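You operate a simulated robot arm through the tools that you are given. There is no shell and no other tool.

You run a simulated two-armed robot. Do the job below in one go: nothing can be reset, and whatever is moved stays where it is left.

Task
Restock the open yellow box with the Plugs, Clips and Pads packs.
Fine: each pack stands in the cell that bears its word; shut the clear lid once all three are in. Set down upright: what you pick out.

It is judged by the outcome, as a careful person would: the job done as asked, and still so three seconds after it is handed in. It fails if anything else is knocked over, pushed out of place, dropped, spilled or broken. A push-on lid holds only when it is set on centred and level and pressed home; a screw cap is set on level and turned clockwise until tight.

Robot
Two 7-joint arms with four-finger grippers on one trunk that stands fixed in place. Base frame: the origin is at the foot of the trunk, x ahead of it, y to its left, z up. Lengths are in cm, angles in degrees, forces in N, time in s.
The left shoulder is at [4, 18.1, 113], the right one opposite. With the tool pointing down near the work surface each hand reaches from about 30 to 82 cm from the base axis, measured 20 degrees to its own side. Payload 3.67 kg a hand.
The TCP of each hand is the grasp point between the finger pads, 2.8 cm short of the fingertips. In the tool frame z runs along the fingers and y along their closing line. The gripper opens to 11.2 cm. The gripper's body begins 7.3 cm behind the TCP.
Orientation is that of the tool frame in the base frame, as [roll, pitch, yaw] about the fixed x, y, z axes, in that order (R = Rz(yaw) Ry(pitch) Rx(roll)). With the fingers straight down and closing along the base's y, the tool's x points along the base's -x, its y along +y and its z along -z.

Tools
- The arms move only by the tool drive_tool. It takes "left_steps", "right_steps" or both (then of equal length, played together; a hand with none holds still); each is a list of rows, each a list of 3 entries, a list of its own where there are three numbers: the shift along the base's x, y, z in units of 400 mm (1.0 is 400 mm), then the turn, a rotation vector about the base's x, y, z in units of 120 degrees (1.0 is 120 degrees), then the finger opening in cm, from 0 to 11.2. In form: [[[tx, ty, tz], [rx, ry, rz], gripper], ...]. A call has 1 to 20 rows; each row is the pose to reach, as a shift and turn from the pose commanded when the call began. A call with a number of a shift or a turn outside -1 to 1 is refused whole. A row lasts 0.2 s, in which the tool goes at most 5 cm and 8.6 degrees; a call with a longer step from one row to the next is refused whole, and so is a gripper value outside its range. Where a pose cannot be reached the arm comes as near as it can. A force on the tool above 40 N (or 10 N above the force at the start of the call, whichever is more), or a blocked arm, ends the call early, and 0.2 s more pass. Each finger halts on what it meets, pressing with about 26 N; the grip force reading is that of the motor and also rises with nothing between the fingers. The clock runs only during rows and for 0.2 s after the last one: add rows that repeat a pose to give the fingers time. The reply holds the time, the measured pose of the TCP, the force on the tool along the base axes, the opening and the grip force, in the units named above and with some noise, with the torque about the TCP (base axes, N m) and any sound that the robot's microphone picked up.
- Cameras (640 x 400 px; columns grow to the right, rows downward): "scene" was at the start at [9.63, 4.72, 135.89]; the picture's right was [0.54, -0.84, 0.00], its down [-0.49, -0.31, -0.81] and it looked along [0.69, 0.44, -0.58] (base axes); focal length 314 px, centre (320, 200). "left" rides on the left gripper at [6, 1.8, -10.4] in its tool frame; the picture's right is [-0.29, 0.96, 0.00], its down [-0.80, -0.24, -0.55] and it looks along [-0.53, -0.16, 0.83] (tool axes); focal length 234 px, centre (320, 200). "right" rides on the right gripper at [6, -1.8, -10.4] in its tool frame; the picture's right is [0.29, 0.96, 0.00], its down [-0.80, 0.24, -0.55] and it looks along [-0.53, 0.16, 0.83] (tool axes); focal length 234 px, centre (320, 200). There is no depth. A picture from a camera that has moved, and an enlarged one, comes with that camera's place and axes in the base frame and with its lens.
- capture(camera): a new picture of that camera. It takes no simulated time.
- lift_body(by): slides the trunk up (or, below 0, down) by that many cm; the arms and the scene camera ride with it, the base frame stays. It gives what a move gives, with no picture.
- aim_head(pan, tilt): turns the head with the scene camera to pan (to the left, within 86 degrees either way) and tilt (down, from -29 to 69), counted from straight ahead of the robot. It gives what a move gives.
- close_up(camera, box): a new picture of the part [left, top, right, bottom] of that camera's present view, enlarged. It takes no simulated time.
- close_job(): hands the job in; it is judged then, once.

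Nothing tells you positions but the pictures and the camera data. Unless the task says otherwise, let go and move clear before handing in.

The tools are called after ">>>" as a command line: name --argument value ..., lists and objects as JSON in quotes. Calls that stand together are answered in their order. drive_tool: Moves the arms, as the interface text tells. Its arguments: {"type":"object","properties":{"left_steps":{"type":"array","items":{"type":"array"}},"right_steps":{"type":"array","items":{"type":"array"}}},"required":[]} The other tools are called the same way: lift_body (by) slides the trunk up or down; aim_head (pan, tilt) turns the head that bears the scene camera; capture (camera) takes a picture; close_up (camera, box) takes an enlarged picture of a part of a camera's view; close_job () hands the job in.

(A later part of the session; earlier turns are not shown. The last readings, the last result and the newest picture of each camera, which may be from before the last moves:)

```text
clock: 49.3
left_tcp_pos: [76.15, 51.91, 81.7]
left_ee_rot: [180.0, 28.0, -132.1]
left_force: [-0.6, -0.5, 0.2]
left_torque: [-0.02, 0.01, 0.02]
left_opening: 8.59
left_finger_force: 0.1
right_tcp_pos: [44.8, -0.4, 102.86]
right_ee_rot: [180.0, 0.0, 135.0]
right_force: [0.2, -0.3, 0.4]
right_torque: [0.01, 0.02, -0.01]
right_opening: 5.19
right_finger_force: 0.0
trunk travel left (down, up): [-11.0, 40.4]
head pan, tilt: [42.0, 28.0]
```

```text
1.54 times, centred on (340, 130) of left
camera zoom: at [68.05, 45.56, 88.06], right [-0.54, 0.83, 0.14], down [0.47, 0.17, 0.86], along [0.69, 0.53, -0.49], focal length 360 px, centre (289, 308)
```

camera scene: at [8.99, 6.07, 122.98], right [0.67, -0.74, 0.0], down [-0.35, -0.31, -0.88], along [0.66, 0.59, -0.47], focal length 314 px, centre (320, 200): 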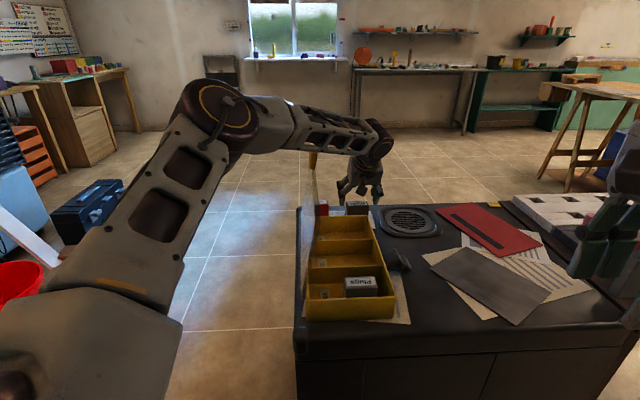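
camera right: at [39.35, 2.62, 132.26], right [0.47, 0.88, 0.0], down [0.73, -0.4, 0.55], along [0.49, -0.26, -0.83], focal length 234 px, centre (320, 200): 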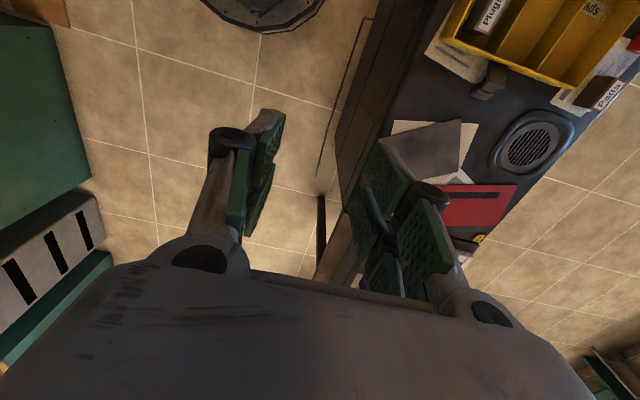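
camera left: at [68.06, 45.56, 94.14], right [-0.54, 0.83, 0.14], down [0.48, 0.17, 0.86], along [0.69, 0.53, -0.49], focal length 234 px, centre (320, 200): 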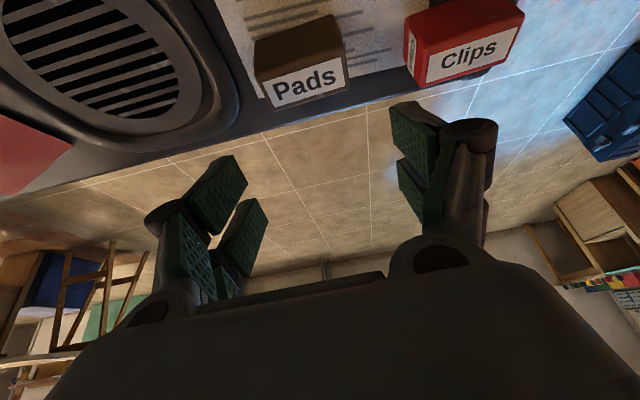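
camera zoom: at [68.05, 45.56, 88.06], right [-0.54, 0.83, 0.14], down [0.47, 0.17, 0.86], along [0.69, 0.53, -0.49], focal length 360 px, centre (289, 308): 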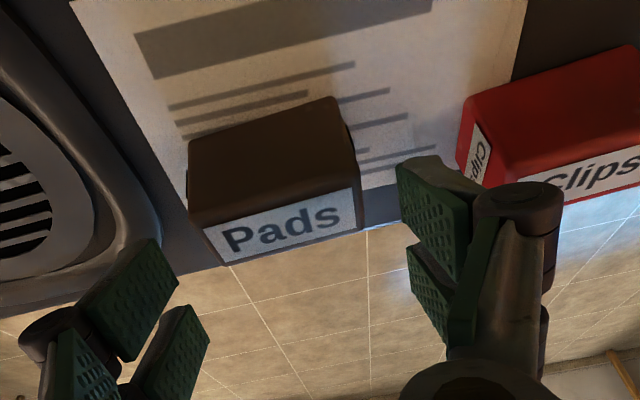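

Clearances look good: forearm passes about 8 cm above the lid's top edge line, and the fingers straddle Pads evenly. Lowering the last bit and closing.

>>> lift_body --by -3.8

>>> close_up --camera "left" --box '[140, 0, 540, 260]'

>>> close_up --camera "scene" --box '[240, 60, 420, 210]'

```text
clock: 50.1
left_tcp_pos: [76.04, 51.84, 77.79]
left_ee_rot: [180.0, 27.9, -131.9]
left_force: [-0.4, 0.5, 0.5]
left_torque: [0.0, -0.03, -0.02]
left_opening: 8.59
left_finger_force: 0.0
right_tcp_pos: [44.81, -0.38, 98.99]
right_ee_rot: [-180.0, 0.0, 134.9]
right_force: [-0.1, 0.2, 0.3]
right_torque: [0.01, -0.01, 0.01]
right_opening: 5.21
right_finger_force: 0.1
trunk travel left (down, up): [-7.2, 44.2]
head pan, tilt: [42.0, 28.0]
```

```text
1.54 times, centred on (340, 130) of left
camera zoom: at [68.05, 45.57, 84.17], right [-0.54, 0.83, 0.14], down [0.48, 0.17, 0.86], along [0.69, 0.53, -0.49], focal length 360 px, centre (289, 308)
```

zoom: 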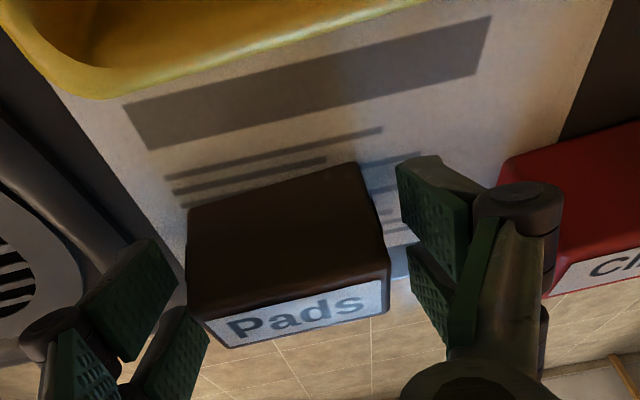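

```text
2.67 times, centred on (330, 135) of scene
camera zoom: at [9.0, 6.09, 119.13], right [0.67, -0.74, 0.0], down [-0.35, -0.31, -0.88], along [0.66, 0.59, -0.47], focal length 837 px, centre (293, 373)
```

zoom: 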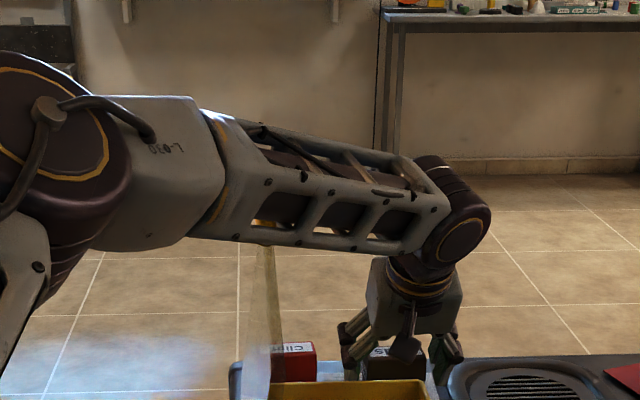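

>>> drive_tool --left_steps '[[[0, 0, 0], [0, 0, 0], 7], [[0, 0, 0], [0, 0, 0], 5.5], [[0, 0, 0], [0, 0, 0], 4.5], [[0, 0, 0], [0, 0, 0], 4.5], [[0, 0, 0], [0, 0, 0], 4.5]]'

>>> close_up --camera "left" --box '[140, 0, 540, 260]'

```text
clock: 51.4
left_tcp_pos: [76.24, 51.82, 77.78]
left_ee_rot: [-180.0, 28.0, -132.0]
left_force: [-0.4, 0.2, 1.0]
left_torque: [0.05, 0.02, 0.02]
left_opening: 6.36
left_finger_force: 25.6
right_tcp_pos: [44.84, -0.46, 99.08]
right_ee_rot: [-179.9, 0.0, 134.8]
right_force: [0.1, -0.4, 0.2]
right_torque: [0.0, 0.02, 0.02]
right_opening: 5.17
right_finger_force: 0.0
trunk travel left (down, up): [-7.2, 44.2]
head pan, tilt: [42.0, 28.0]
```

```text
1.54 times, centred on (340, 130) of left
camera zoom: at [68.06, 45.57, 84.17], right [-0.54, 0.83, 0.14], down [0.48, 0.17, 0.86], along [0.69, 0.53, -0.49], focal length 360 px, centre (289, 308)
```

zoom: 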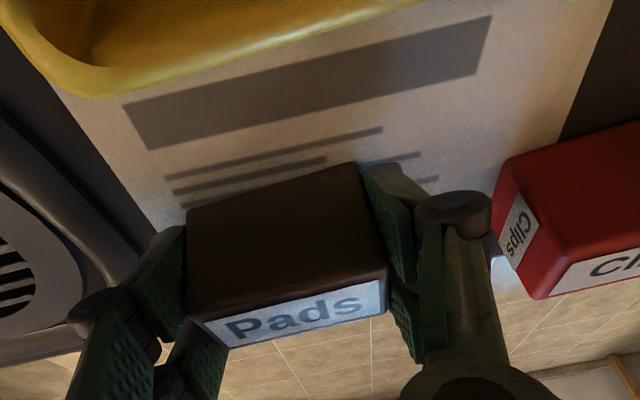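

Pads is gripped (6.36 cm). I'll raise everything with the trunk, then draw it back over the Pads cell while staying high.

>>> lift_body --by 25

>>> drive_tool --left_steps '[[[-0.06, -0.03, 0], [0, 0, -0.005], 4.5], [[-0.13, -0.065, 0], [0, 0, -0.01], 4.5], [[-0.2, -0.1, 0], [0, 0, -0.015], 4.5], [[-0.27, -0.135, 0], [0, 0, -0.02], 4.5], [[-0.3225, -0.1615, 0], [0, 0, -0.025], 4.5], [[-0.3225, -0.1615, 0], [0, 0, -0.025], 4.5]]'

>>> capture --camera "scene"

>>> capture --camera "left"

>>> capture --camera "right"

```text
clock: 53.9
left_tcp_pos: [76.24, 51.88, 102.83]
left_ee_rot: [179.9, 28.1, -132.0]
left_force: [0.2, -0.7, -0.8]
left_torque: [0.01, -0.04, -0.01]
left_opening: 6.37
left_finger_force: 26.3
right_tcp_pos: [44.85, -0.44, 124.09]
right_ee_rot: [-180.0, 0.0, 134.9]
right_force: [0.3, 0.8, 0.3]
right_torque: [0.0, 0.02, 0.0]
right_opening: 5.18
right_finger_force: 0.1
trunk travel left (down, up): [-32.2, 19.2]
head pan, tilt: [42.0, 28.0]
```

```text
clock: 55.3
left_tcp_pos: [63.31, 45.44, 102.87]
left_ee_rot: [179.9, 28.1, -135.0]
left_force: [0.1, -0.1, -0.7]
left_torque: [0.02, 0.01, 0.01]
left_opening: 6.35
left_finger_force: 25.8
right_tcp_pos: [45.0, -0.34, 123.97]
right_ee_rot: [179.9, 0.0, 134.9]
right_force: [-0.5, -0.3, 0.5]
right_torque: [0.0, -0.02, 0.0]
right_opening: 5.22
right_finger_force: 0.1
trunk travel left (down, up): [-32.2, 19.2]
head pan, tilt: [42.0, 28.0]
```

```text
taken
camera scene: at [9.09, 6.1, 144.16], right [0.67, -0.74, 0.0], down [-0.35, -0.31, -0.88], along [0.66, 0.59, -0.47], focal length 314 px, centre (320, 200)
```

scene: 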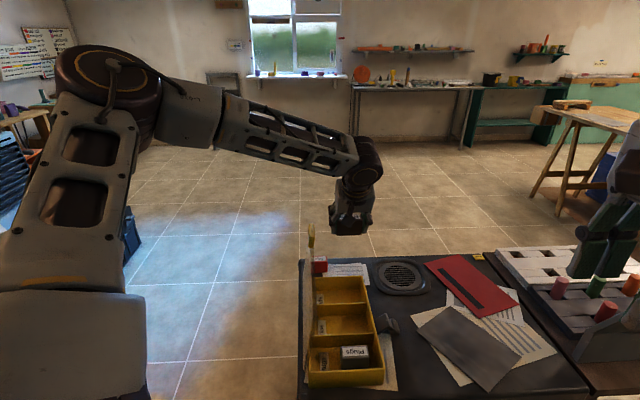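

```text
taken
camera left: at [54.9, 39.53, 109.1], right [-0.5, 0.86, 0.14], down [0.48, 0.14, 0.86], along [0.72, 0.5, -0.49], focal length 234 px, centre (320, 200)
```

left: 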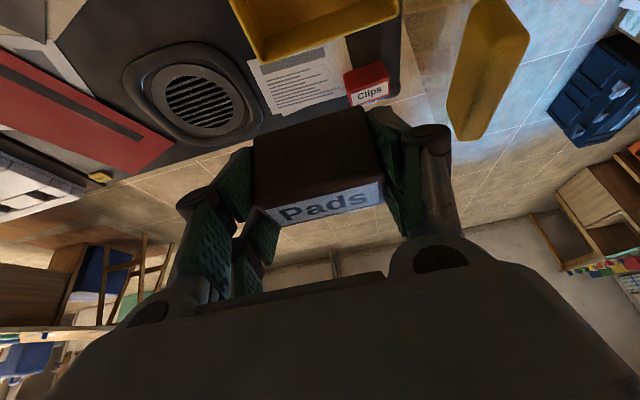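

```text
taken
camera right: at [39.4, 2.65, 134.41], right [0.47, 0.88, 0.0], down [0.73, -0.4, 0.55], along [0.49, -0.26, -0.83], focal length 234 px, centre (320, 200)
```

right: 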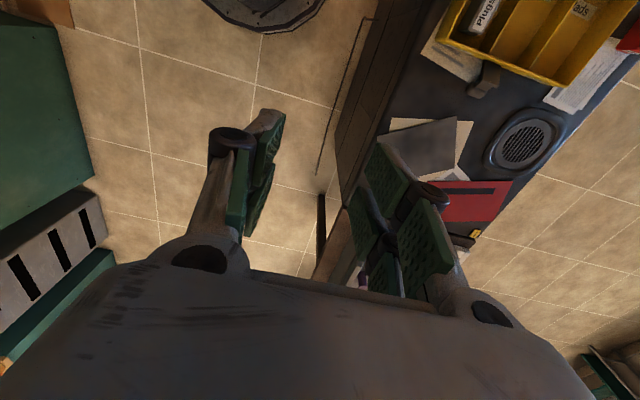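

Pads hangs over its cell (TCP 63.3, 45.4). I'll lower it with the trunk in stages, watching the forearm and hand against the lid.

>>> lift_body --by -13

>>> capture --camera "scene"

>>> close_up --camera "scene" --box '[230, 100, 430, 260]'

>>> capture --camera "left"

```text
clock: 56.9
left_tcp_pos: [63.32, 45.44, 89.89]
left_ee_rot: [-180.0, 28.0, -135.0]
left_force: [-0.2, 0.1, -1.5]
left_torque: [-0.01, 0.0, 0.01]
left_opening: 6.31
left_finger_force: 26.0
right_tcp_pos: [44.86, -0.52, 111.16]
right_ee_rot: [179.9, 0.0, 134.8]
right_force: [0.4, 0.1, 0.4]
right_torque: [0.0, 0.01, 0.02]
right_opening: 5.19
right_finger_force: 0.1
trunk travel left (down, up): [-19.2, 32.2]
head pan, tilt: [42.0, 28.0]
```

```text
taken
camera scene: at [9.01, 6.08, 131.28], right [0.67, -0.74, 0.0], down [-0.35, -0.31, -0.88], along [0.66, 0.59, -0.47], focal length 314 px, centre (320, 200)
```

scene: 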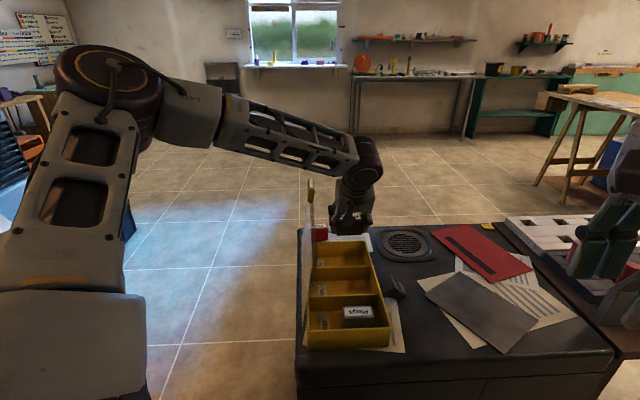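

```text
2.50 times, centred on (330, 180) of scene
camera zoom: at [9.01, 6.08, 131.28], right [0.67, -0.74, 0.0], down [-0.35, -0.31, -0.88], along [0.66, 0.59, -0.47], focal length 785 px, centre (295, 250)
```

zoom: 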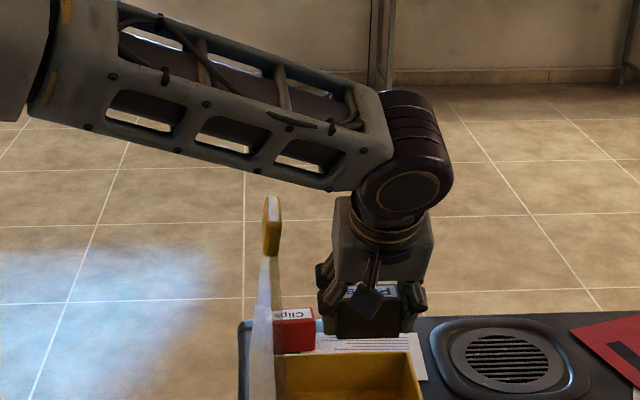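

```text
taken
camera left: at [54.88, 39.52, 96.28], right [-0.5, 0.86, 0.14], down [0.48, 0.14, 0.86], along [0.72, 0.49, -0.49], focal length 234 px, centre (320, 200)
```

left: 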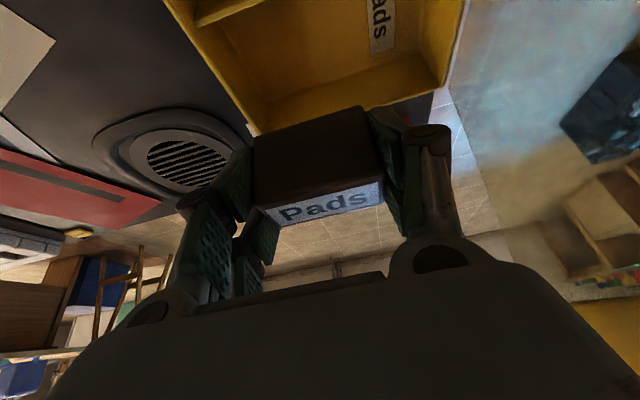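

Lowering by trunk alone would bring the forearm rather close to the lid's top edge, so I'll lower the next stretch with the arm itself (elbow stays higher) and look again.

>>> drive_tool --left_steps '[[[0, 0, -0.06], [0, 0, 0], 4.5], [[0, 0, -0.12], [0, 0, 0], 4.5], [[0, 0, -0.17], [0, 0, 0], 4.5], [[0, 0, -0.17], [0, 0, 0], 4.5]]'

>>> capture --camera "scene"

>>> close_up --camera "scene" --box '[230, 100, 430, 260]'

```text
clock: 57.9
left_tcp_pos: [63.61, 45.3, 83.06]
left_ee_rot: [-180.0, 28.0, -135.0]
left_force: [0.1, -1.1, -1.4]
left_torque: [0.0, 0.02, 0.04]
left_opening: 6.34
left_finger_force: 26.1
right_tcp_pos: [44.89, -0.43, 111.16]
right_ee_rot: [-180.0, 0.0, 134.9]
right_force: [-0.3, 0.5, 0.8]
right_torque: [0.0, 0.01, -0.04]
right_opening: 5.21
right_finger_force: 0.1
trunk travel left (down, up): [-19.2, 32.2]
head pan, tilt: [42.0, 28.0]
```

```text
taken
camera scene: at [8.99, 6.08, 131.28], right [0.67, -0.74, 0.0], down [-0.35, -0.31, -0.88], along [0.66, 0.59, -0.47], focal length 314 px, centre (320, 200)
```

scene: 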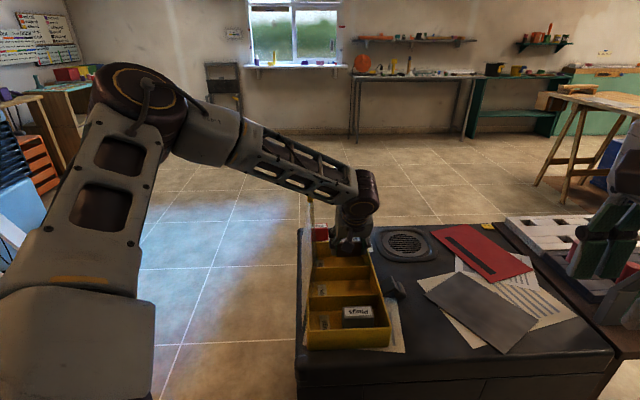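

```text
2.50 times, centred on (330, 180) of scene
camera zoom: at [8.99, 6.08, 131.28], right [0.67, -0.74, 0.0], down [-0.35, -0.31, -0.88], along [0.66, 0.59, -0.47], focal length 785 px, centre (295, 250)
```

zoom: 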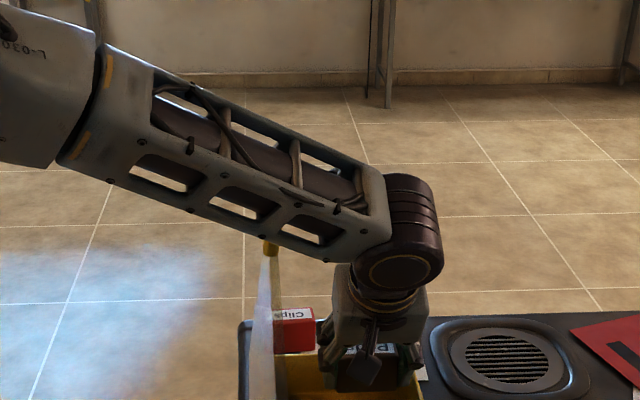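

Good: the forearm now passes about 8 cm above the lid edge. Checking the cell alignment from the hand camera before the final descent.

>>> capture --camera "left"

>>> close_up --camera "scene" --box '[290, 190, 410, 290]'

>>> capture --camera "right"

```text
taken
camera left: at [55.04, 39.47, 89.48], right [-0.5, 0.86, 0.14], down [0.48, 0.14, 0.86], along [0.72, 0.49, -0.49], focal length 234 px, centre (320, 200)
```

left: 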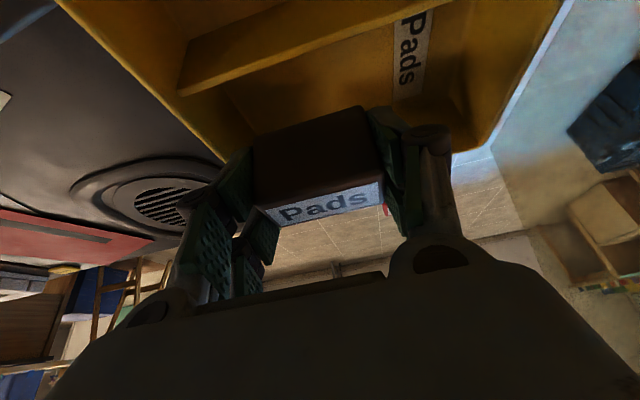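

```text
4.00 times, centred on (350, 240) of scene
camera zoom: at [8.99, 6.08, 131.28], right [0.67, -0.74, 0.0], down [-0.35, -0.31, -0.88], along [0.66, 0.59, -0.47], focal length 1256 px, centre (200, 40)
```

zoom: 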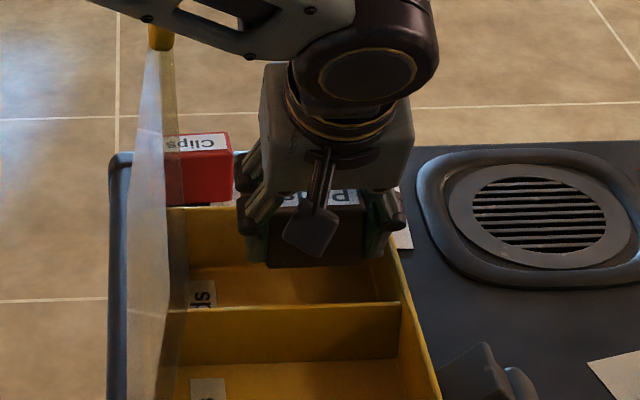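

```text
taken
camera right: at [39.3, 2.63, 121.56], right [0.47, 0.88, 0.0], down [0.73, -0.4, 0.55], along [0.49, -0.26, -0.83], focal length 234 px, centre (320, 200)
```

right: 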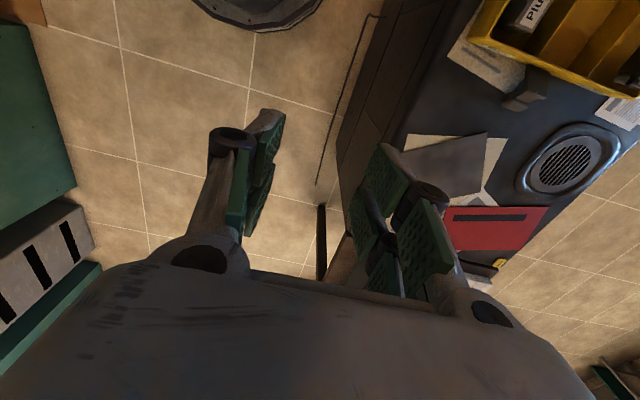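

The right finger's knuckle would come close to the box's right wall, so I'll shift 1.2 cm toward the cell centre first, then descend.

>>> drive_tool --left_steps '[[[-0.011, 0.011, 0], [0, 0, 0], 4.5], [[-0.0215, 0.0215, 0], [0, 0, 0], 4.5], [[-0.0215, 0.0215, -0.03], [0, 0, 0], 4.5], [[-0.0215, 0.0215, -0.06], [0, 0, 0], 4.5], [[-0.0215, 0.0215, -0.09], [0, 0, 0], 4.5], [[-0.0215, 0.0215, -0.105], [0, 0, 0], 4.5], [[-0.0215, 0.0215, -0.105], [0, 0, 0], 4.5]]'

>>> close_up --camera "scene" --box '[290, 190, 410, 290]'

>>> capture --camera "left"

>>> capture --camera "scene"

```text
clock: 59.5
left_tcp_pos: [62.54, 46.29, 78.77]
left_ee_rot: [180.0, 28.0, -134.9]
left_force: [-0.2, -0.8, -1.1]
left_torque: [0.01, -0.02, 0.01]
left_opening: 6.36
left_finger_force: 25.8
right_tcp_pos: [44.83, -0.29, 111.1]
right_ee_rot: [179.9, 0.0, 135.0]
right_force: [0.1, -0.1, 0.4]
right_torque: [-0.02, -0.01, 0.02]
right_opening: 5.21
right_finger_force: 0.1
trunk travel left (down, up): [-19.2, 32.2]
head pan, tilt: [42.0, 28.0]
```

```text
4.00 times, centred on (350, 240) of scene
camera zoom: at [9.02, 6.08, 131.28], right [0.67, -0.74, 0.0], down [-0.35, -0.31, -0.88], along [0.66, 0.59, -0.47], focal length 1256 px, centre (200, 40)
```

zoom: 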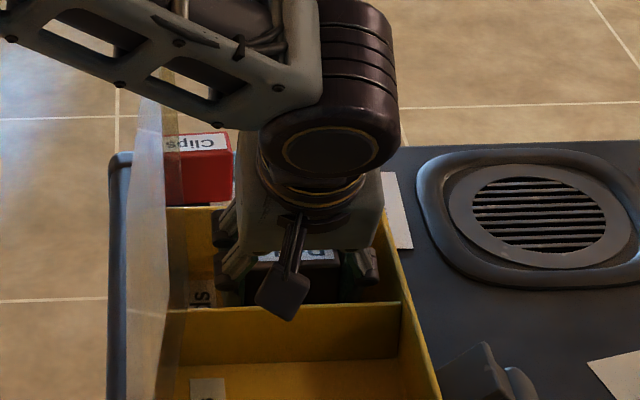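

```text
taken
camera left: at [54.01, 40.43, 85.18], right [-0.5, 0.86, 0.14], down [0.48, 0.14, 0.86], along [0.72, 0.49, -0.49], focal length 234 px, centre (320, 200)
```

left: 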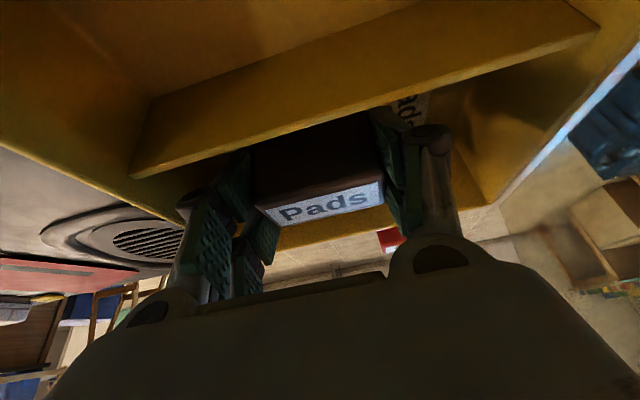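

```text
taken
camera scene: at [9.02, 6.08, 131.28], right [0.67, -0.74, 0.0], down [-0.35, -0.31, -0.88], along [0.66, 0.59, -0.47], focal length 314 px, centre (320, 200)
```

scene: 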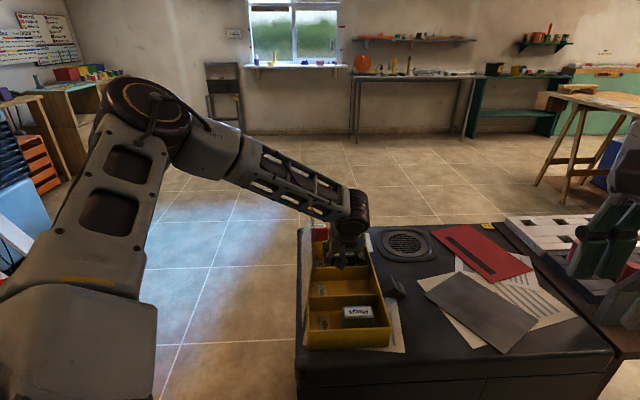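

>>> drive_tool --left_steps '[[[0, 0, -0.007], [0, 0, 0], 4.5], [[0, 0, -0.014], [0, 0, 0], 4.5], [[0, 0, -0.014], [0, 0, 0], 4.5]]'

```text
clock: 60.3
left_tcp_pos: [62.54, 46.27, 78.35]
left_ee_rot: [180.0, 28.0, -135.0]
left_force: [-0.3, -0.5, -1.1]
left_torque: [0.0, 0.01, 0.02]
left_opening: 6.37
left_finger_force: 25.7
right_tcp_pos: [44.82, -0.35, 111.23]
right_ee_rot: [180.0, 0.1, 135.0]
right_force: [0.7, 1.0, -0.3]
right_torque: [0.0, 0.03, 0.03]
right_opening: 5.2
right_finger_force: 0.0
trunk travel left (down, up): [-19.2, 32.2]
head pan, tilt: [42.0, 28.0]
```

>>> drive_tool --left_steps '[[[0, 0, -0.005], [0, 0, 0], 4.5], [[0, 0, -0.009], [0, 0, 0], 4.5], [[0, 0, -0.009], [0, 0, 0], 4.5]]'

```text
clock: 61.1
left_tcp_pos: [62.5, 46.3, 78.29]
left_ee_rot: [-180.0, 28.3, -134.8]
left_force: [2.4, 6.3, 18.4]
left_torque: [0.39, 0.2, -0.09]
left_opening: 6.35
left_finger_force: 25.8
right_tcp_pos: [44.66, -0.36, 111.18]
right_ee_rot: [180.0, -0.1, 134.9]
right_force: [-0.1, -0.2, -0.4]
right_torque: [-0.03, -0.01, -0.01]
right_opening: 5.19
right_finger_force: 0.0
trunk travel left (down, up): [-19.2, 32.2]
head pan, tilt: [42.0, 28.0]
```

Pads is on the cell floor. Ease off, open a little, and withdraw straight up.

>>> drive_tool --left_steps '[[[0, 0, 0.004], [0, 0, 0], 4.5], [[0, 0, 0.005], [0, 0, 0], 6.8], [[0, 0, 0.005], [0, 0, 0], 7.4], [[0, 0, 0.005], [0, 0, 0], 7.4], [[0, 0, 0.03], [0, 0, 0], 7.4], [[0, 0, 0.08], [0, 0, 0], 7.4], [[0, 0, 0.16], [0, 0, 0], 7.4], [[0, 0, 0.25], [0, 0, 0], 7.4], [[0, 0, 0.35], [0, 0, 0], 7.4], [[0, 0, 0.45], [0, 0, 0], 7.4]]'

>>> capture --camera "left"

>>> close_up --camera "scene" --box '[280, 150, 440, 370]'

```text
clock: 63.3
left_tcp_pos: [62.32, 46.4, 95.97]
left_ee_rot: [179.9, 28.0, -135.0]
left_force: [0.6, -0.4, 0.1]
left_torque: [0.01, -0.03, -0.03]
left_opening: 7.41
left_finger_force: 0.0
right_tcp_pos: [44.69, -0.41, 111.28]
right_ee_rot: [-179.8, 0.0, 134.9]
right_force: [0.5, -1.0, -0.8]
right_torque: [0.03, -0.02, 0.01]
right_opening: 5.17
right_finger_force: 0.1
trunk travel left (down, up): [-19.2, 32.2]
head pan, tilt: [42.0, 28.0]
```

```text
taken
camera left: at [53.85, 40.43, 102.24], right [-0.5, 0.86, 0.14], down [0.48, 0.14, 0.86], along [0.72, 0.49, -0.49], focal length 234 px, centre (320, 200)
```

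left: 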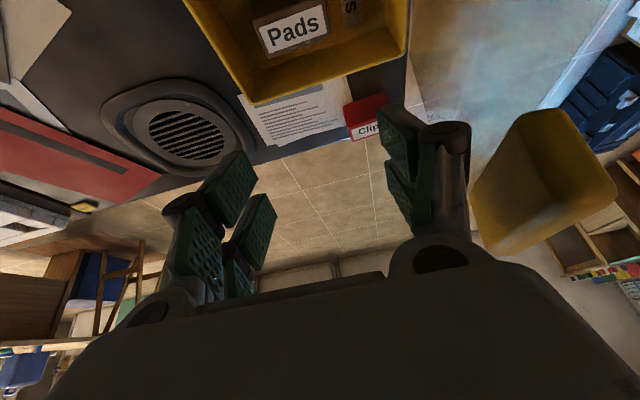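

```text
1.82 times, centred on (360, 260) of scene
camera zoom: at [8.96, 6.02, 131.29], right [0.67, -0.74, 0.0], down [-0.35, -0.31, -0.88], along [0.66, 0.59, -0.47], focal length 571 px, centre (247, 91)
```

zoom: 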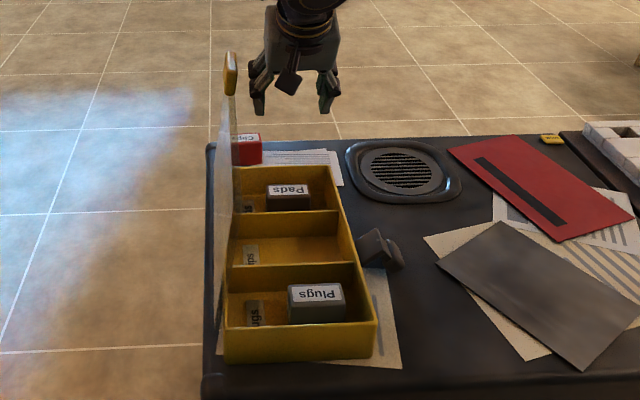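

Pads stands in its cell. Clips sits close behind the lid's plane, so I'll pick it from outside the lid with the hand leaning left. First: rise high, straighten the hand.

>>> drive_tool --left_steps '[[[0.01, -0.01, 0.1], [0, 0, 0], 7.4], [[0.02, -0.02, 0.2], [-0.04, 0.04, 0], 7.4], [[0.02, -0.02, 0.3], [-0.08, 0.08, 0], 7.4], [[0.02, -0.02, 0.4], [-0.12, 0.12, 0], 7.4], [[0.02, -0.02, 0.47], [-0.165, 0.165, 0], 7.4], [[0.02, -0.02, 0.47], [-0.165, 0.165, 0], 7.4]]'

>>> drive_tool --left_steps '[[[0, 0.05, 0], [0, 0, -0.065], 7.4], [[0, 0.1, 0], [0, 0, -0.13], 7.4], [[0, 0.15, 0], [0, 0, -0.195], 7.4], [[-0.02, 0.22, 0], [0, 0, -0.26], 7.4], [[-0.04, 0.3, 0], [0, 0, -0.325], 7.4], [[-0.06, 0.38, 0], [0, 0, -0.39], 7.4], [[-0.06, 0.46, 0], [0, 0, -0.455], 7.4], [[-0.06, 0.54, 0], [0, 0, -0.52], 7.4], [[-0.06, 0.6, 0], [0, 0, -0.583], 7.4], [[-0.06, 0.6, 0], [0, 0, -0.583], 7.4]]'

>>> capture --camera "scene"

>>> capture --camera "left"

```text
clock: 64.7
left_tcp_pos: [63.08, 45.56, 115.02]
left_ee_rot: [-180.0, -0.1, -135.1]
left_force: [0.6, 0.5, 0.0]
left_torque: [-0.01, -0.02, 0.01]
left_opening: 7.41
left_finger_force: 0.0
right_tcp_pos: [44.67, -0.43, 111.23]
right_ee_rot: [-180.0, 0.0, 134.9]
right_force: [-0.1, -0.2, -0.3]
right_torque: [0.0, 0.01, 0.01]
right_opening: 5.16
right_finger_force: 0.1
trunk travel left (down, up): [-19.2, 32.2]
head pan, tilt: [42.0, 28.0]
```

```text
clock: 66.9
left_tcp_pos: [59.55, 67.68, 113.92]
left_ee_rot: [180.0, -0.3, 155.0]
left_force: [0.9, -1.2, 0.6]
left_torque: [0.03, 0.07, 0.0]
left_opening: 7.43
left_finger_force: 0.1
left hand out of reach, approached as far as the arm can: row 8, 9, 10
right_tcp_pos: [44.97, -0.49, 110.97]
right_ee_rot: [-179.8, -0.2, 135.0]
right_force: [-0.1, -0.5, -0.3]
right_torque: [0.03, 0.04, 0.01]
right_opening: 5.17
right_finger_force: 0.1
trunk travel left (down, up): [-19.2, 32.2]
head pan, tilt: [42.0, 28.0]
```

```text
taken
camera scene: at [9.3, 5.91, 131.26], right [0.67, -0.74, 0.0], down [-0.35, -0.31, -0.88], along [0.66, 0.59, -0.47], focal length 314 px, centre (320, 200)
```

scene: 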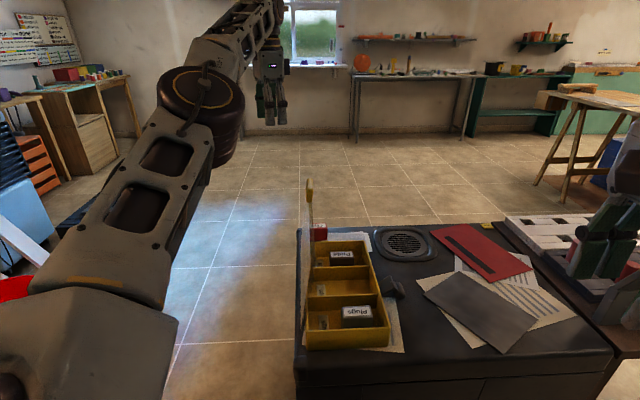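

```text
taken
camera left: at [54.99, 71.87, 124.32], right [0.67, 0.74, 0.0], down [0.62, -0.56, 0.55], along [0.41, -0.37, -0.83], focal length 234 px, centre (320, 200)
```

left: 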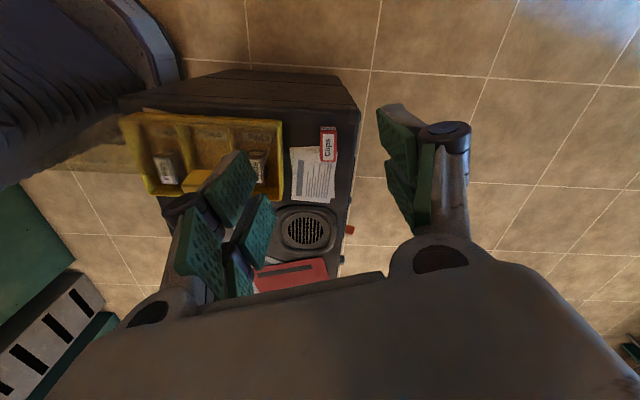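

The left hand is outside the lid now with reach to spare. I'll measure Clips precisely from here.

>>> close_up --camera "left" --box '[270, 100, 370, 210]'

```text
3.64 times, centred on (320, 155) of left
camera zoom: at [54.99, 71.87, 124.32], right [0.67, 0.74, 0.0], down [0.62, -0.56, 0.55], along [0.41, -0.37, -0.83], focal length 852 px, centre (320, 364)
```

zoom: 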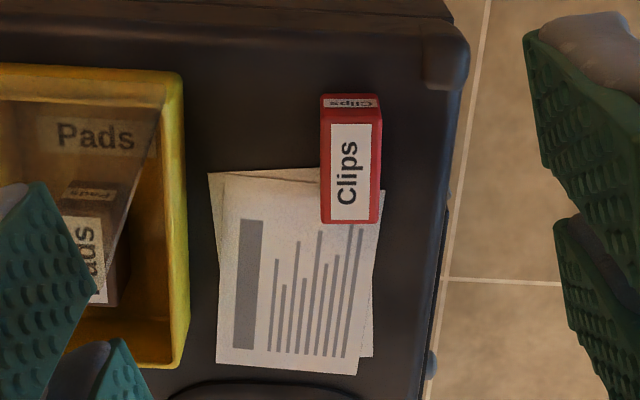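

Clips is at (69.0, 61.7), long axis 139°. I'll turn the left hand to match its thin sides and lean it 30° to the left, away from the lid, then move above Clips.

>>> drive_tool --left_steps '[[[0.03, -0.01, -0.05], [0, 0, -0.05], 7], [[0.05, -0.02, -0.1], [0, 0, -0.1], 7], [[0.05, -0.02, -0.1], [0, 0, -0.1], 7]]'

>>> drive_tool --left_steps '[[[0.02, -0.01, 0], [-0.0376, -0.0499, 0], 7], [[0.06, -0.04, -0.03], [-0.0752, -0.0998, 0], 7], [[0.1, -0.07, -0.07], [-0.1128, -0.1497, 0], 7], [[0.14, -0.1, -0.12], [-0.1505, -0.1997, 0], 7], [[0.1775, -0.1225, -0.2], [-0.1505, -0.1997, 0], 7], [[0.1775, -0.1225, -0.25], [-0.1505, -0.1997, 0], 7], [[0.1775, -0.1225, -0.25], [-0.1505, -0.1997, 0], 7]]'

>>> capture --camera "scene"

>>> capture --camera "left"

```text
clock: 67.7
left_tcp_pos: [61.43, 67.17, 109.93]
left_ee_rot: [180.0, 0.0, 143.1]
left_force: [-0.1, -0.5, -0.8]
left_torque: [-0.04, -0.03, -0.02]
left_opening: 7.01
left_finger_force: 0.1
right_tcp_pos: [44.81, -0.37, 111.15]
right_ee_rot: [-180.0, 0.0, 134.9]
right_force: [-0.7, -0.1, 0.5]
right_torque: [-0.01, -0.01, 0.0]
right_opening: 5.21
right_finger_force: 0.1
trunk travel left (down, up): [-19.2, 32.2]
head pan, tilt: [42.0, 28.0]
```

```text
clock: 69.3
left_tcp_pos: [68.64, 62.29, 99.93]
left_ee_rot: [179.9, 29.9, 143.1]
left_force: [0.1, -0.7, 0.4]
left_torque: [0.03, 0.01, 0.01]
left_opening: 7.01
left_finger_force: 0.0
right_tcp_pos: [44.93, -0.5, 111.22]
right_ee_rot: [180.0, 0.0, 134.9]
right_force: [0.8, 0.6, -0.1]
right_torque: [0.01, 0.01, 0.02]
right_opening: 5.21
right_finger_force: 0.1
trunk travel left (down, up): [-19.2, 32.2]
head pan, tilt: [42.0, 28.0]
```

```text
taken
camera scene: at [9.03, 6.04, 131.28], right [0.67, -0.74, 0.0], down [-0.35, -0.31, -0.88], along [0.66, 0.59, -0.47], focal length 314 px, centre (320, 200)
```

scene: 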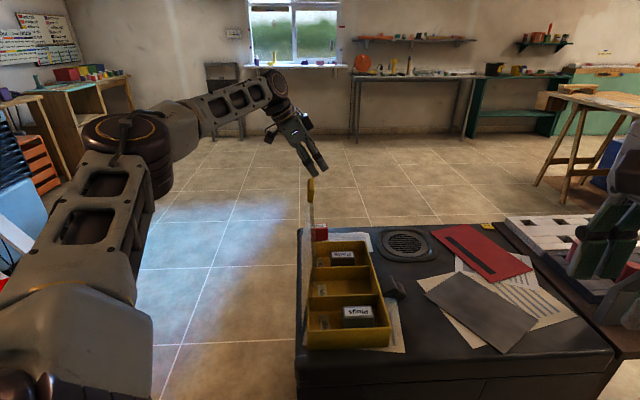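

```text
taken
camera left: at [61.35, 69.89, 105.98], right [0.78, 0.62, 0.14], down [0.19, -0.44, 0.88], along [0.6, -0.65, -0.46], focal length 234 px, centre (320, 200)
```

left: 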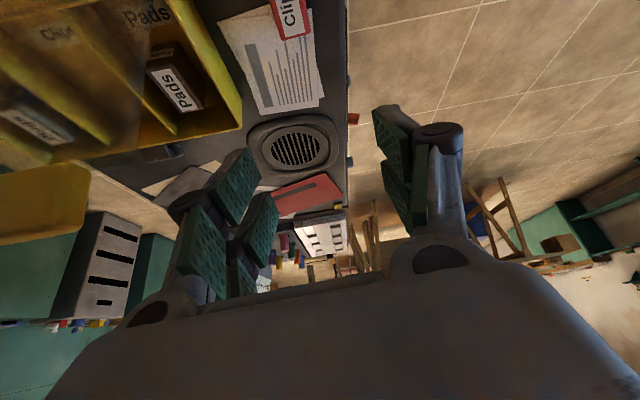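

Reached over Clips with the forearm well outside the lid. Lowering by trunk, then checking alignment.

>>> lift_body --by -14

>>> capture --camera "left"

>>> capture --camera "scene"

>>> close_up --camera "scene" --box '[240, 60, 400, 230]'

```text
clock: 71.0
left_tcp_pos: [68.7, 62.22, 85.78]
left_ee_rot: [-180.0, 30.0, 143.0]
left_force: [-0.6, -0.1, 0.2]
left_torque: [-0.01, -0.01, -0.01]
left_opening: 6.98
left_finger_force: 0.1
right_tcp_pos: [44.72, -0.4, 96.99]
right_ee_rot: [-180.0, 0.0, 134.9]
right_force: [-0.2, 0.3, 0.2]
right_torque: [0.0, 0.0, 0.01]
right_opening: 5.23
right_finger_force: 0.1
trunk travel left (down, up): [-5.2, 46.2]
head pan, tilt: [42.0, 28.0]
```

```text
taken
camera left: at [61.31, 69.91, 91.87], right [0.78, 0.62, 0.14], down [0.19, -0.44, 0.88], along [0.6, -0.65, -0.46], focal length 234 px, centre (320, 200)
```

left: 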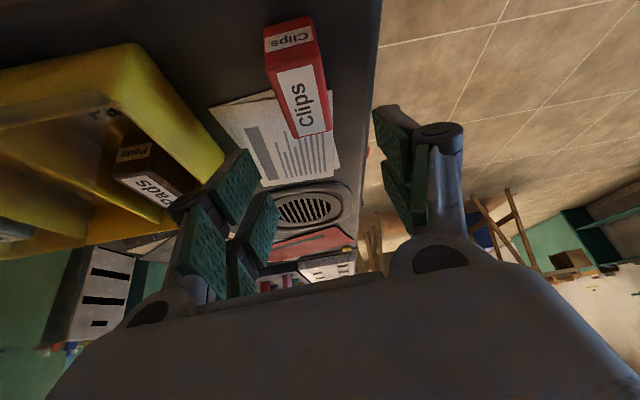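

```text
taken
camera scene: at [8.99, 6.08, 117.14], right [0.67, -0.74, 0.0], down [-0.35, -0.31, -0.88], along [0.66, 0.59, -0.47], focal length 314 px, centre (320, 200)
```

scene: 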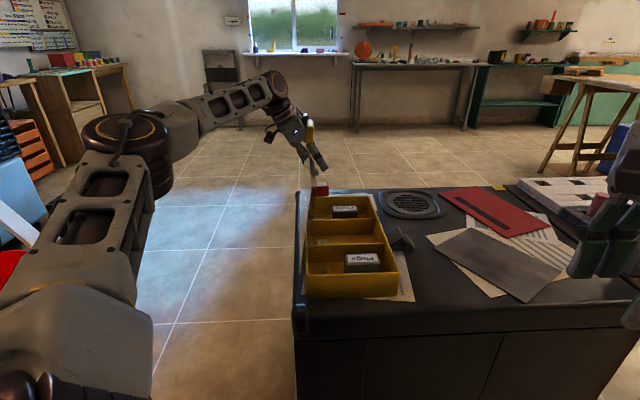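

```text
2.35 times, centred on (320, 145) of scene
camera zoom: at [8.99, 6.08, 117.14], right [0.67, -0.74, 0.0], down [-0.35, -0.31, -0.88], along [0.66, 0.59, -0.47], focal length 739 px, centre (320, 329)
```

zoom: 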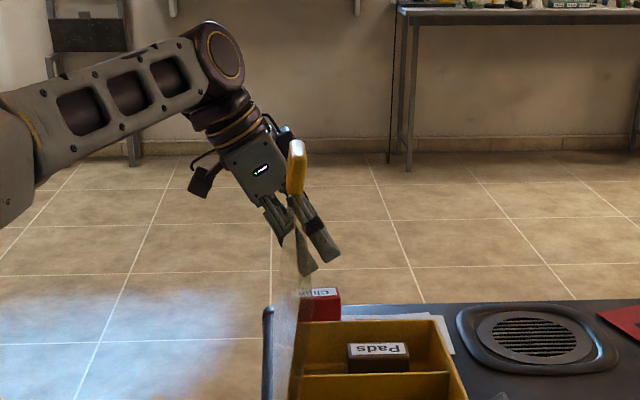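

Alignment is within 3 mm. Descending onto Clips.

>>> drive_tool --left_steps '[[[-0.004, -0.0055, -0.06], [0, 0, 0], 7], [[-0.004, -0.0055, -0.12], [0, 0, 0], 7], [[-0.004, -0.0055, -0.17], [0, 0, 0], 7], [[-0.004, -0.0055, -0.197], [0, 0, 0], 7], [[-0.004, -0.0055, -0.197], [0, 0, 0], 7]]'

>>> close_up --camera "left" --box '[140, 0, 540, 260]'

>>> close_up --camera "scene" --box '[240, 80, 400, 230]'

```text
clock: 72.2
left_tcp_pos: [68.43, 61.83, 77.81]
left_ee_rot: [179.9, 30.1, 143.0]
left_force: [0.6, -0.5, -0.5]
left_torque: [0.0, 0.0, -0.02]
left_opening: 6.99
left_finger_force: 0.0
right_tcp_pos: [44.89, -0.34, 97.03]
right_ee_rot: [180.0, 0.0, 135.0]
right_force: [-0.3, 0.0, -0.1]
right_torque: [0.02, -0.02, 0.0]
right_opening: 5.2
right_finger_force: 0.1
trunk travel left (down, up): [-5.2, 46.2]
head pan, tilt: [42.0, 28.0]
```

```text
1.54 times, centred on (340, 130) of left
camera zoom: at [61.11, 69.58, 83.97], right [0.78, 0.62, 0.14], down [0.19, -0.44, 0.88], along [0.6, -0.65, -0.46], focal length 360 px, centre (289, 308)
```

zoom: 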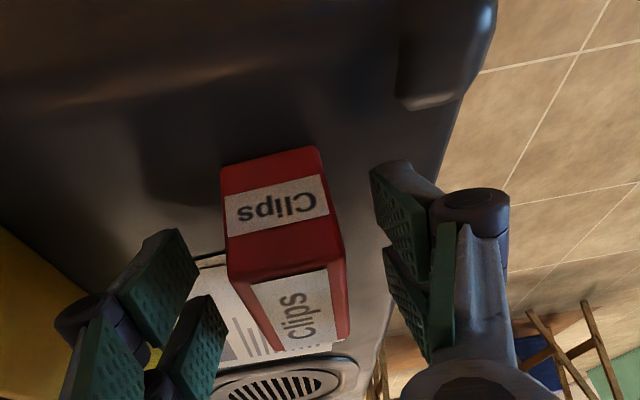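

```text
2.67 times, centred on (320, 155) of scene
camera zoom: at [9.01, 6.08, 117.13], right [0.67, -0.74, 0.0], down [-0.35, -0.31, -0.88], along [0.66, 0.59, -0.47], focal length 837 px, centre (320, 320)
```

zoom: 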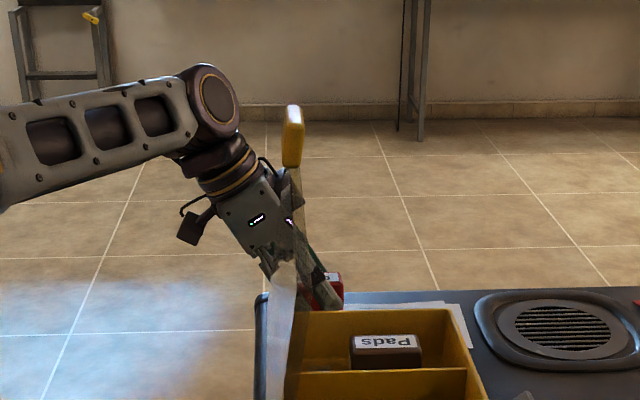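

>>> drive_tool --left_steps '[[[0, 0, 0.003], [0, 0, 0], 5.5], [[0, 0, 0.003], [0, 0, 0], 4], [[0, 0, 0.003], [0, 0, 0], 2], [[0, 0, 0.003], [0, 0, 0], 1.5], [[0, 0, 0.003], [0, 0, 0], 1.5], [[0, 0, 0.003], [0, 0, 0], 1.5]]'

>>> close_up --camera "left" --box '[140, 0, 540, 260]'

```text
clock: 73.6
left_tcp_pos: [68.41, 61.97, 78.18]
left_ee_rot: [180.0, 30.0, 143.0]
left_force: [0.0, 0.9, -0.2]
left_torque: [0.05, 0.01, 0.0]
left_opening: 3.34
left_finger_force: 25.9
right_tcp_pos: [44.82, -0.37, 97.02]
right_ee_rot: [180.0, 0.0, 134.9]
right_force: [0.3, -0.1, -0.1]
right_torque: [0.04, 0.04, 0.03]
right_opening: 5.17
right_finger_force: 0.0
trunk travel left (down, up): [-5.2, 46.2]
head pan, tilt: [42.0, 28.0]
```

```text
1.54 times, centred on (340, 130) of left
camera zoom: at [61.1, 69.65, 84.08], right [0.78, 0.62, 0.14], down [0.19, -0.44, 0.88], along [0.6, -0.65, -0.46], focal length 360 px, centre (289, 308)
```

zoom: 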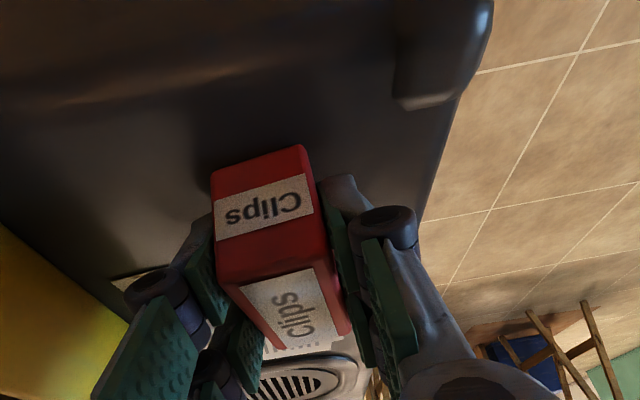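

Clips is gripped (3.34 cm). I'll raise it high above the lid with the trunk.

>>> lift_body --by 10

>>> close_up --camera "scene" --box '[240, 80, 400, 230]'

>>> lift_body --by 25

>>> capture --camera "scene"

>>> capture --camera "left"

```text
clock: 74.9
left_tcp_pos: [68.42, 61.95, 88.14]
left_ee_rot: [-179.9, 30.1, 143.1]
left_force: [-0.2, 0.1, -1.0]
left_torque: [0.04, 0.01, 0.01]
left_opening: 3.34
left_finger_force: 25.8
right_tcp_pos: [44.78, -0.46, 107.08]
right_ee_rot: [-180.0, 0.0, 134.9]
right_force: [0.6, 0.0, -0.2]
right_torque: [0.0, 0.01, 0.0]
right_opening: 5.2
right_finger_force: 0.1
trunk travel left (down, up): [-15.2, 36.2]
head pan, tilt: [42.0, 28.0]
```

```text
2.67 times, centred on (320, 155) of scene
camera zoom: at [9.05, 6.1, 127.24], right [0.67, -0.74, 0.0], down [-0.35, -0.31, -0.88], along [0.66, 0.59, -0.47], focal length 837 px, centre (320, 320)
```

zoom: 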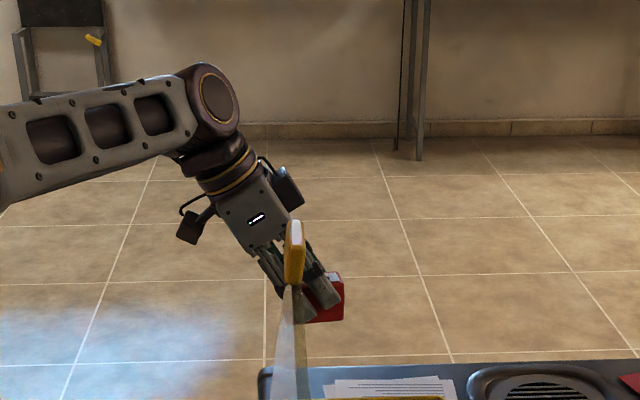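

```text
clock: 77.5
left_tcp_pos: [68.42, 62.03, 113.16]
left_ee_rot: [-180.0, 29.9, 143.0]
left_force: [0.6, -0.4, -1.4]
left_torque: [-0.03, -0.01, -0.01]
left_opening: 3.34
left_finger_force: 25.6
right_tcp_pos: [44.98, -0.43, 132.0]
right_ee_rot: [-180.0, 0.0, 135.0]
right_force: [0.5, -0.5, 0.4]
right_torque: [0.0, 0.02, 0.02]
right_opening: 5.23
right_finger_force: 0.1
trunk travel left (down, up): [-40.2, 11.2]
head pan, tilt: [42.0, 28.0]
```

```text
taken
camera scene: at [9.04, 6.1, 152.18], right [0.67, -0.74, 0.0], down [-0.35, -0.31, -0.88], along [0.66, 0.59, -0.47], focal length 314 px, centre (320, 200)
```

scene: 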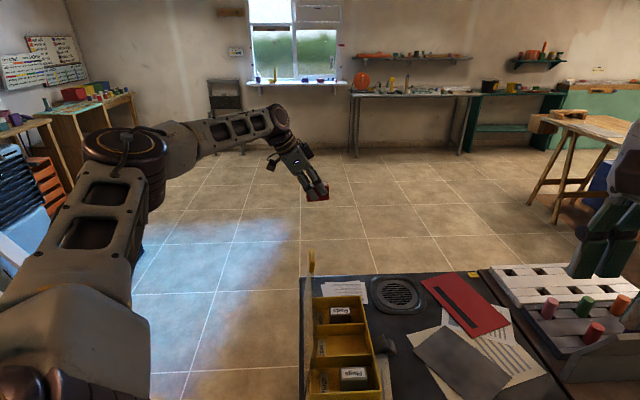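

```text
taken
camera left: at [61.12, 69.66, 119.09], right [0.78, 0.61, 0.14], down [0.19, -0.44, 0.88], along [0.6, -0.65, -0.46], focal length 234 px, centre (320, 200)
```

left: 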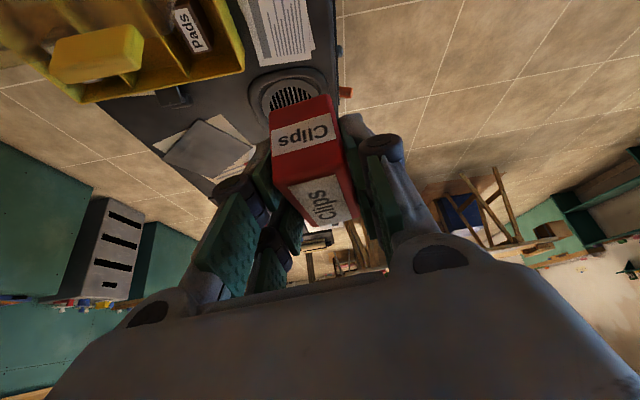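

High above the lid now. I'll swing Clips over the middle cell while turning the hand so its lean points back along the box rather than at the lid.

>>> drive_tool --left_steps '[[[-0.02, -0.04, 0], [0, 0, 0.059], 1.5], [[-0.045, -0.09, 0], [0, 0, 0.118], 1.5], [[-0.07, -0.14, 0], [0, 0, 0.177], 1.5], [[-0.1, -0.19, 0], [0, 0, 0.236], 1.5], [[-0.125, -0.24, 0], [0, 0, 0.295], 1.5], [[-0.15, -0.29, 0], [0, 0, 0.354], 1.5], [[-0.175, -0.34, 0], [0, 0, 0.413], 1.5], [[-0.2, -0.39, 0], [0, 0, 0.472], 1.5], [[-0.225, -0.44, 0], [0, 0, 0.531], 1.5], [[-0.25, -0.49, 0], [0, 0, 0.59], 1.5], [[-0.275, -0.54, 0], [0, 0, 0.649], 1.5], [[-0.3035, -0.583, 0], [0, 0, 0.7], 1.5], [[-0.3035, -0.583, 0], [0, 0, 0.7], 1.5]]'

>>> capture --camera "scene"

>>> capture --camera "left"

```text
clock: 80.3
left_tcp_pos: [56.13, 38.72, 113.23]
left_ee_rot: [180.0, 30.0, -132.9]
left_force: [-1.3, 0.9, -0.7]
left_torque: [-0.01, 0.03, 0.0]
left_opening: 3.37
left_finger_force: 25.5
right_tcp_pos: [44.73, -0.43, 132.0]
right_ee_rot: [-180.0, 0.0, 134.8]
right_force: [-0.8, 0.6, 0.1]
right_torque: [0.01, 0.0, 0.04]
right_opening: 5.2
right_finger_force: 0.0
trunk travel left (down, up): [-40.2, 11.2]
head pan, tilt: [42.0, 28.0]
```

```text
taken
camera scene: at [9.0, 6.16, 152.18], right [0.67, -0.74, 0.0], down [-0.35, -0.31, -0.88], along [0.66, 0.59, -0.47], focal length 314 px, centre (320, 200)
```

scene: 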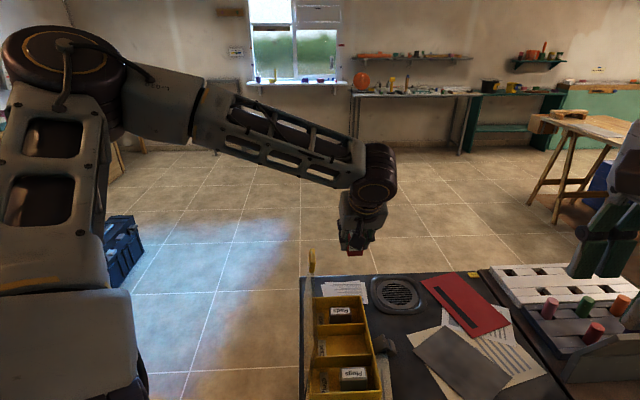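

```text
taken
camera left: at [47.72, 32.35, 119.18], right [-0.53, 0.83, 0.14], down [0.46, 0.14, 0.88], along [0.71, 0.53, -0.46], focal length 234 px, centre (320, 200)
```

left: 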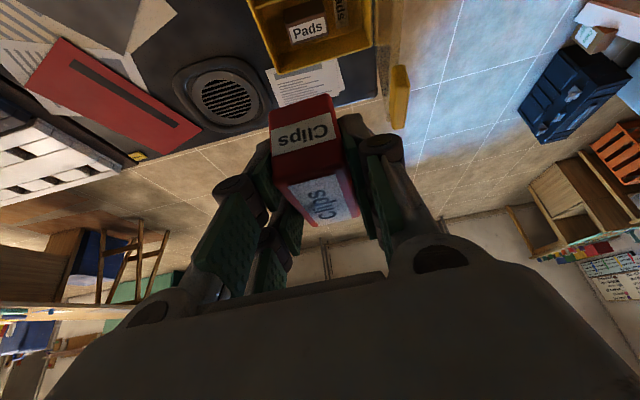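

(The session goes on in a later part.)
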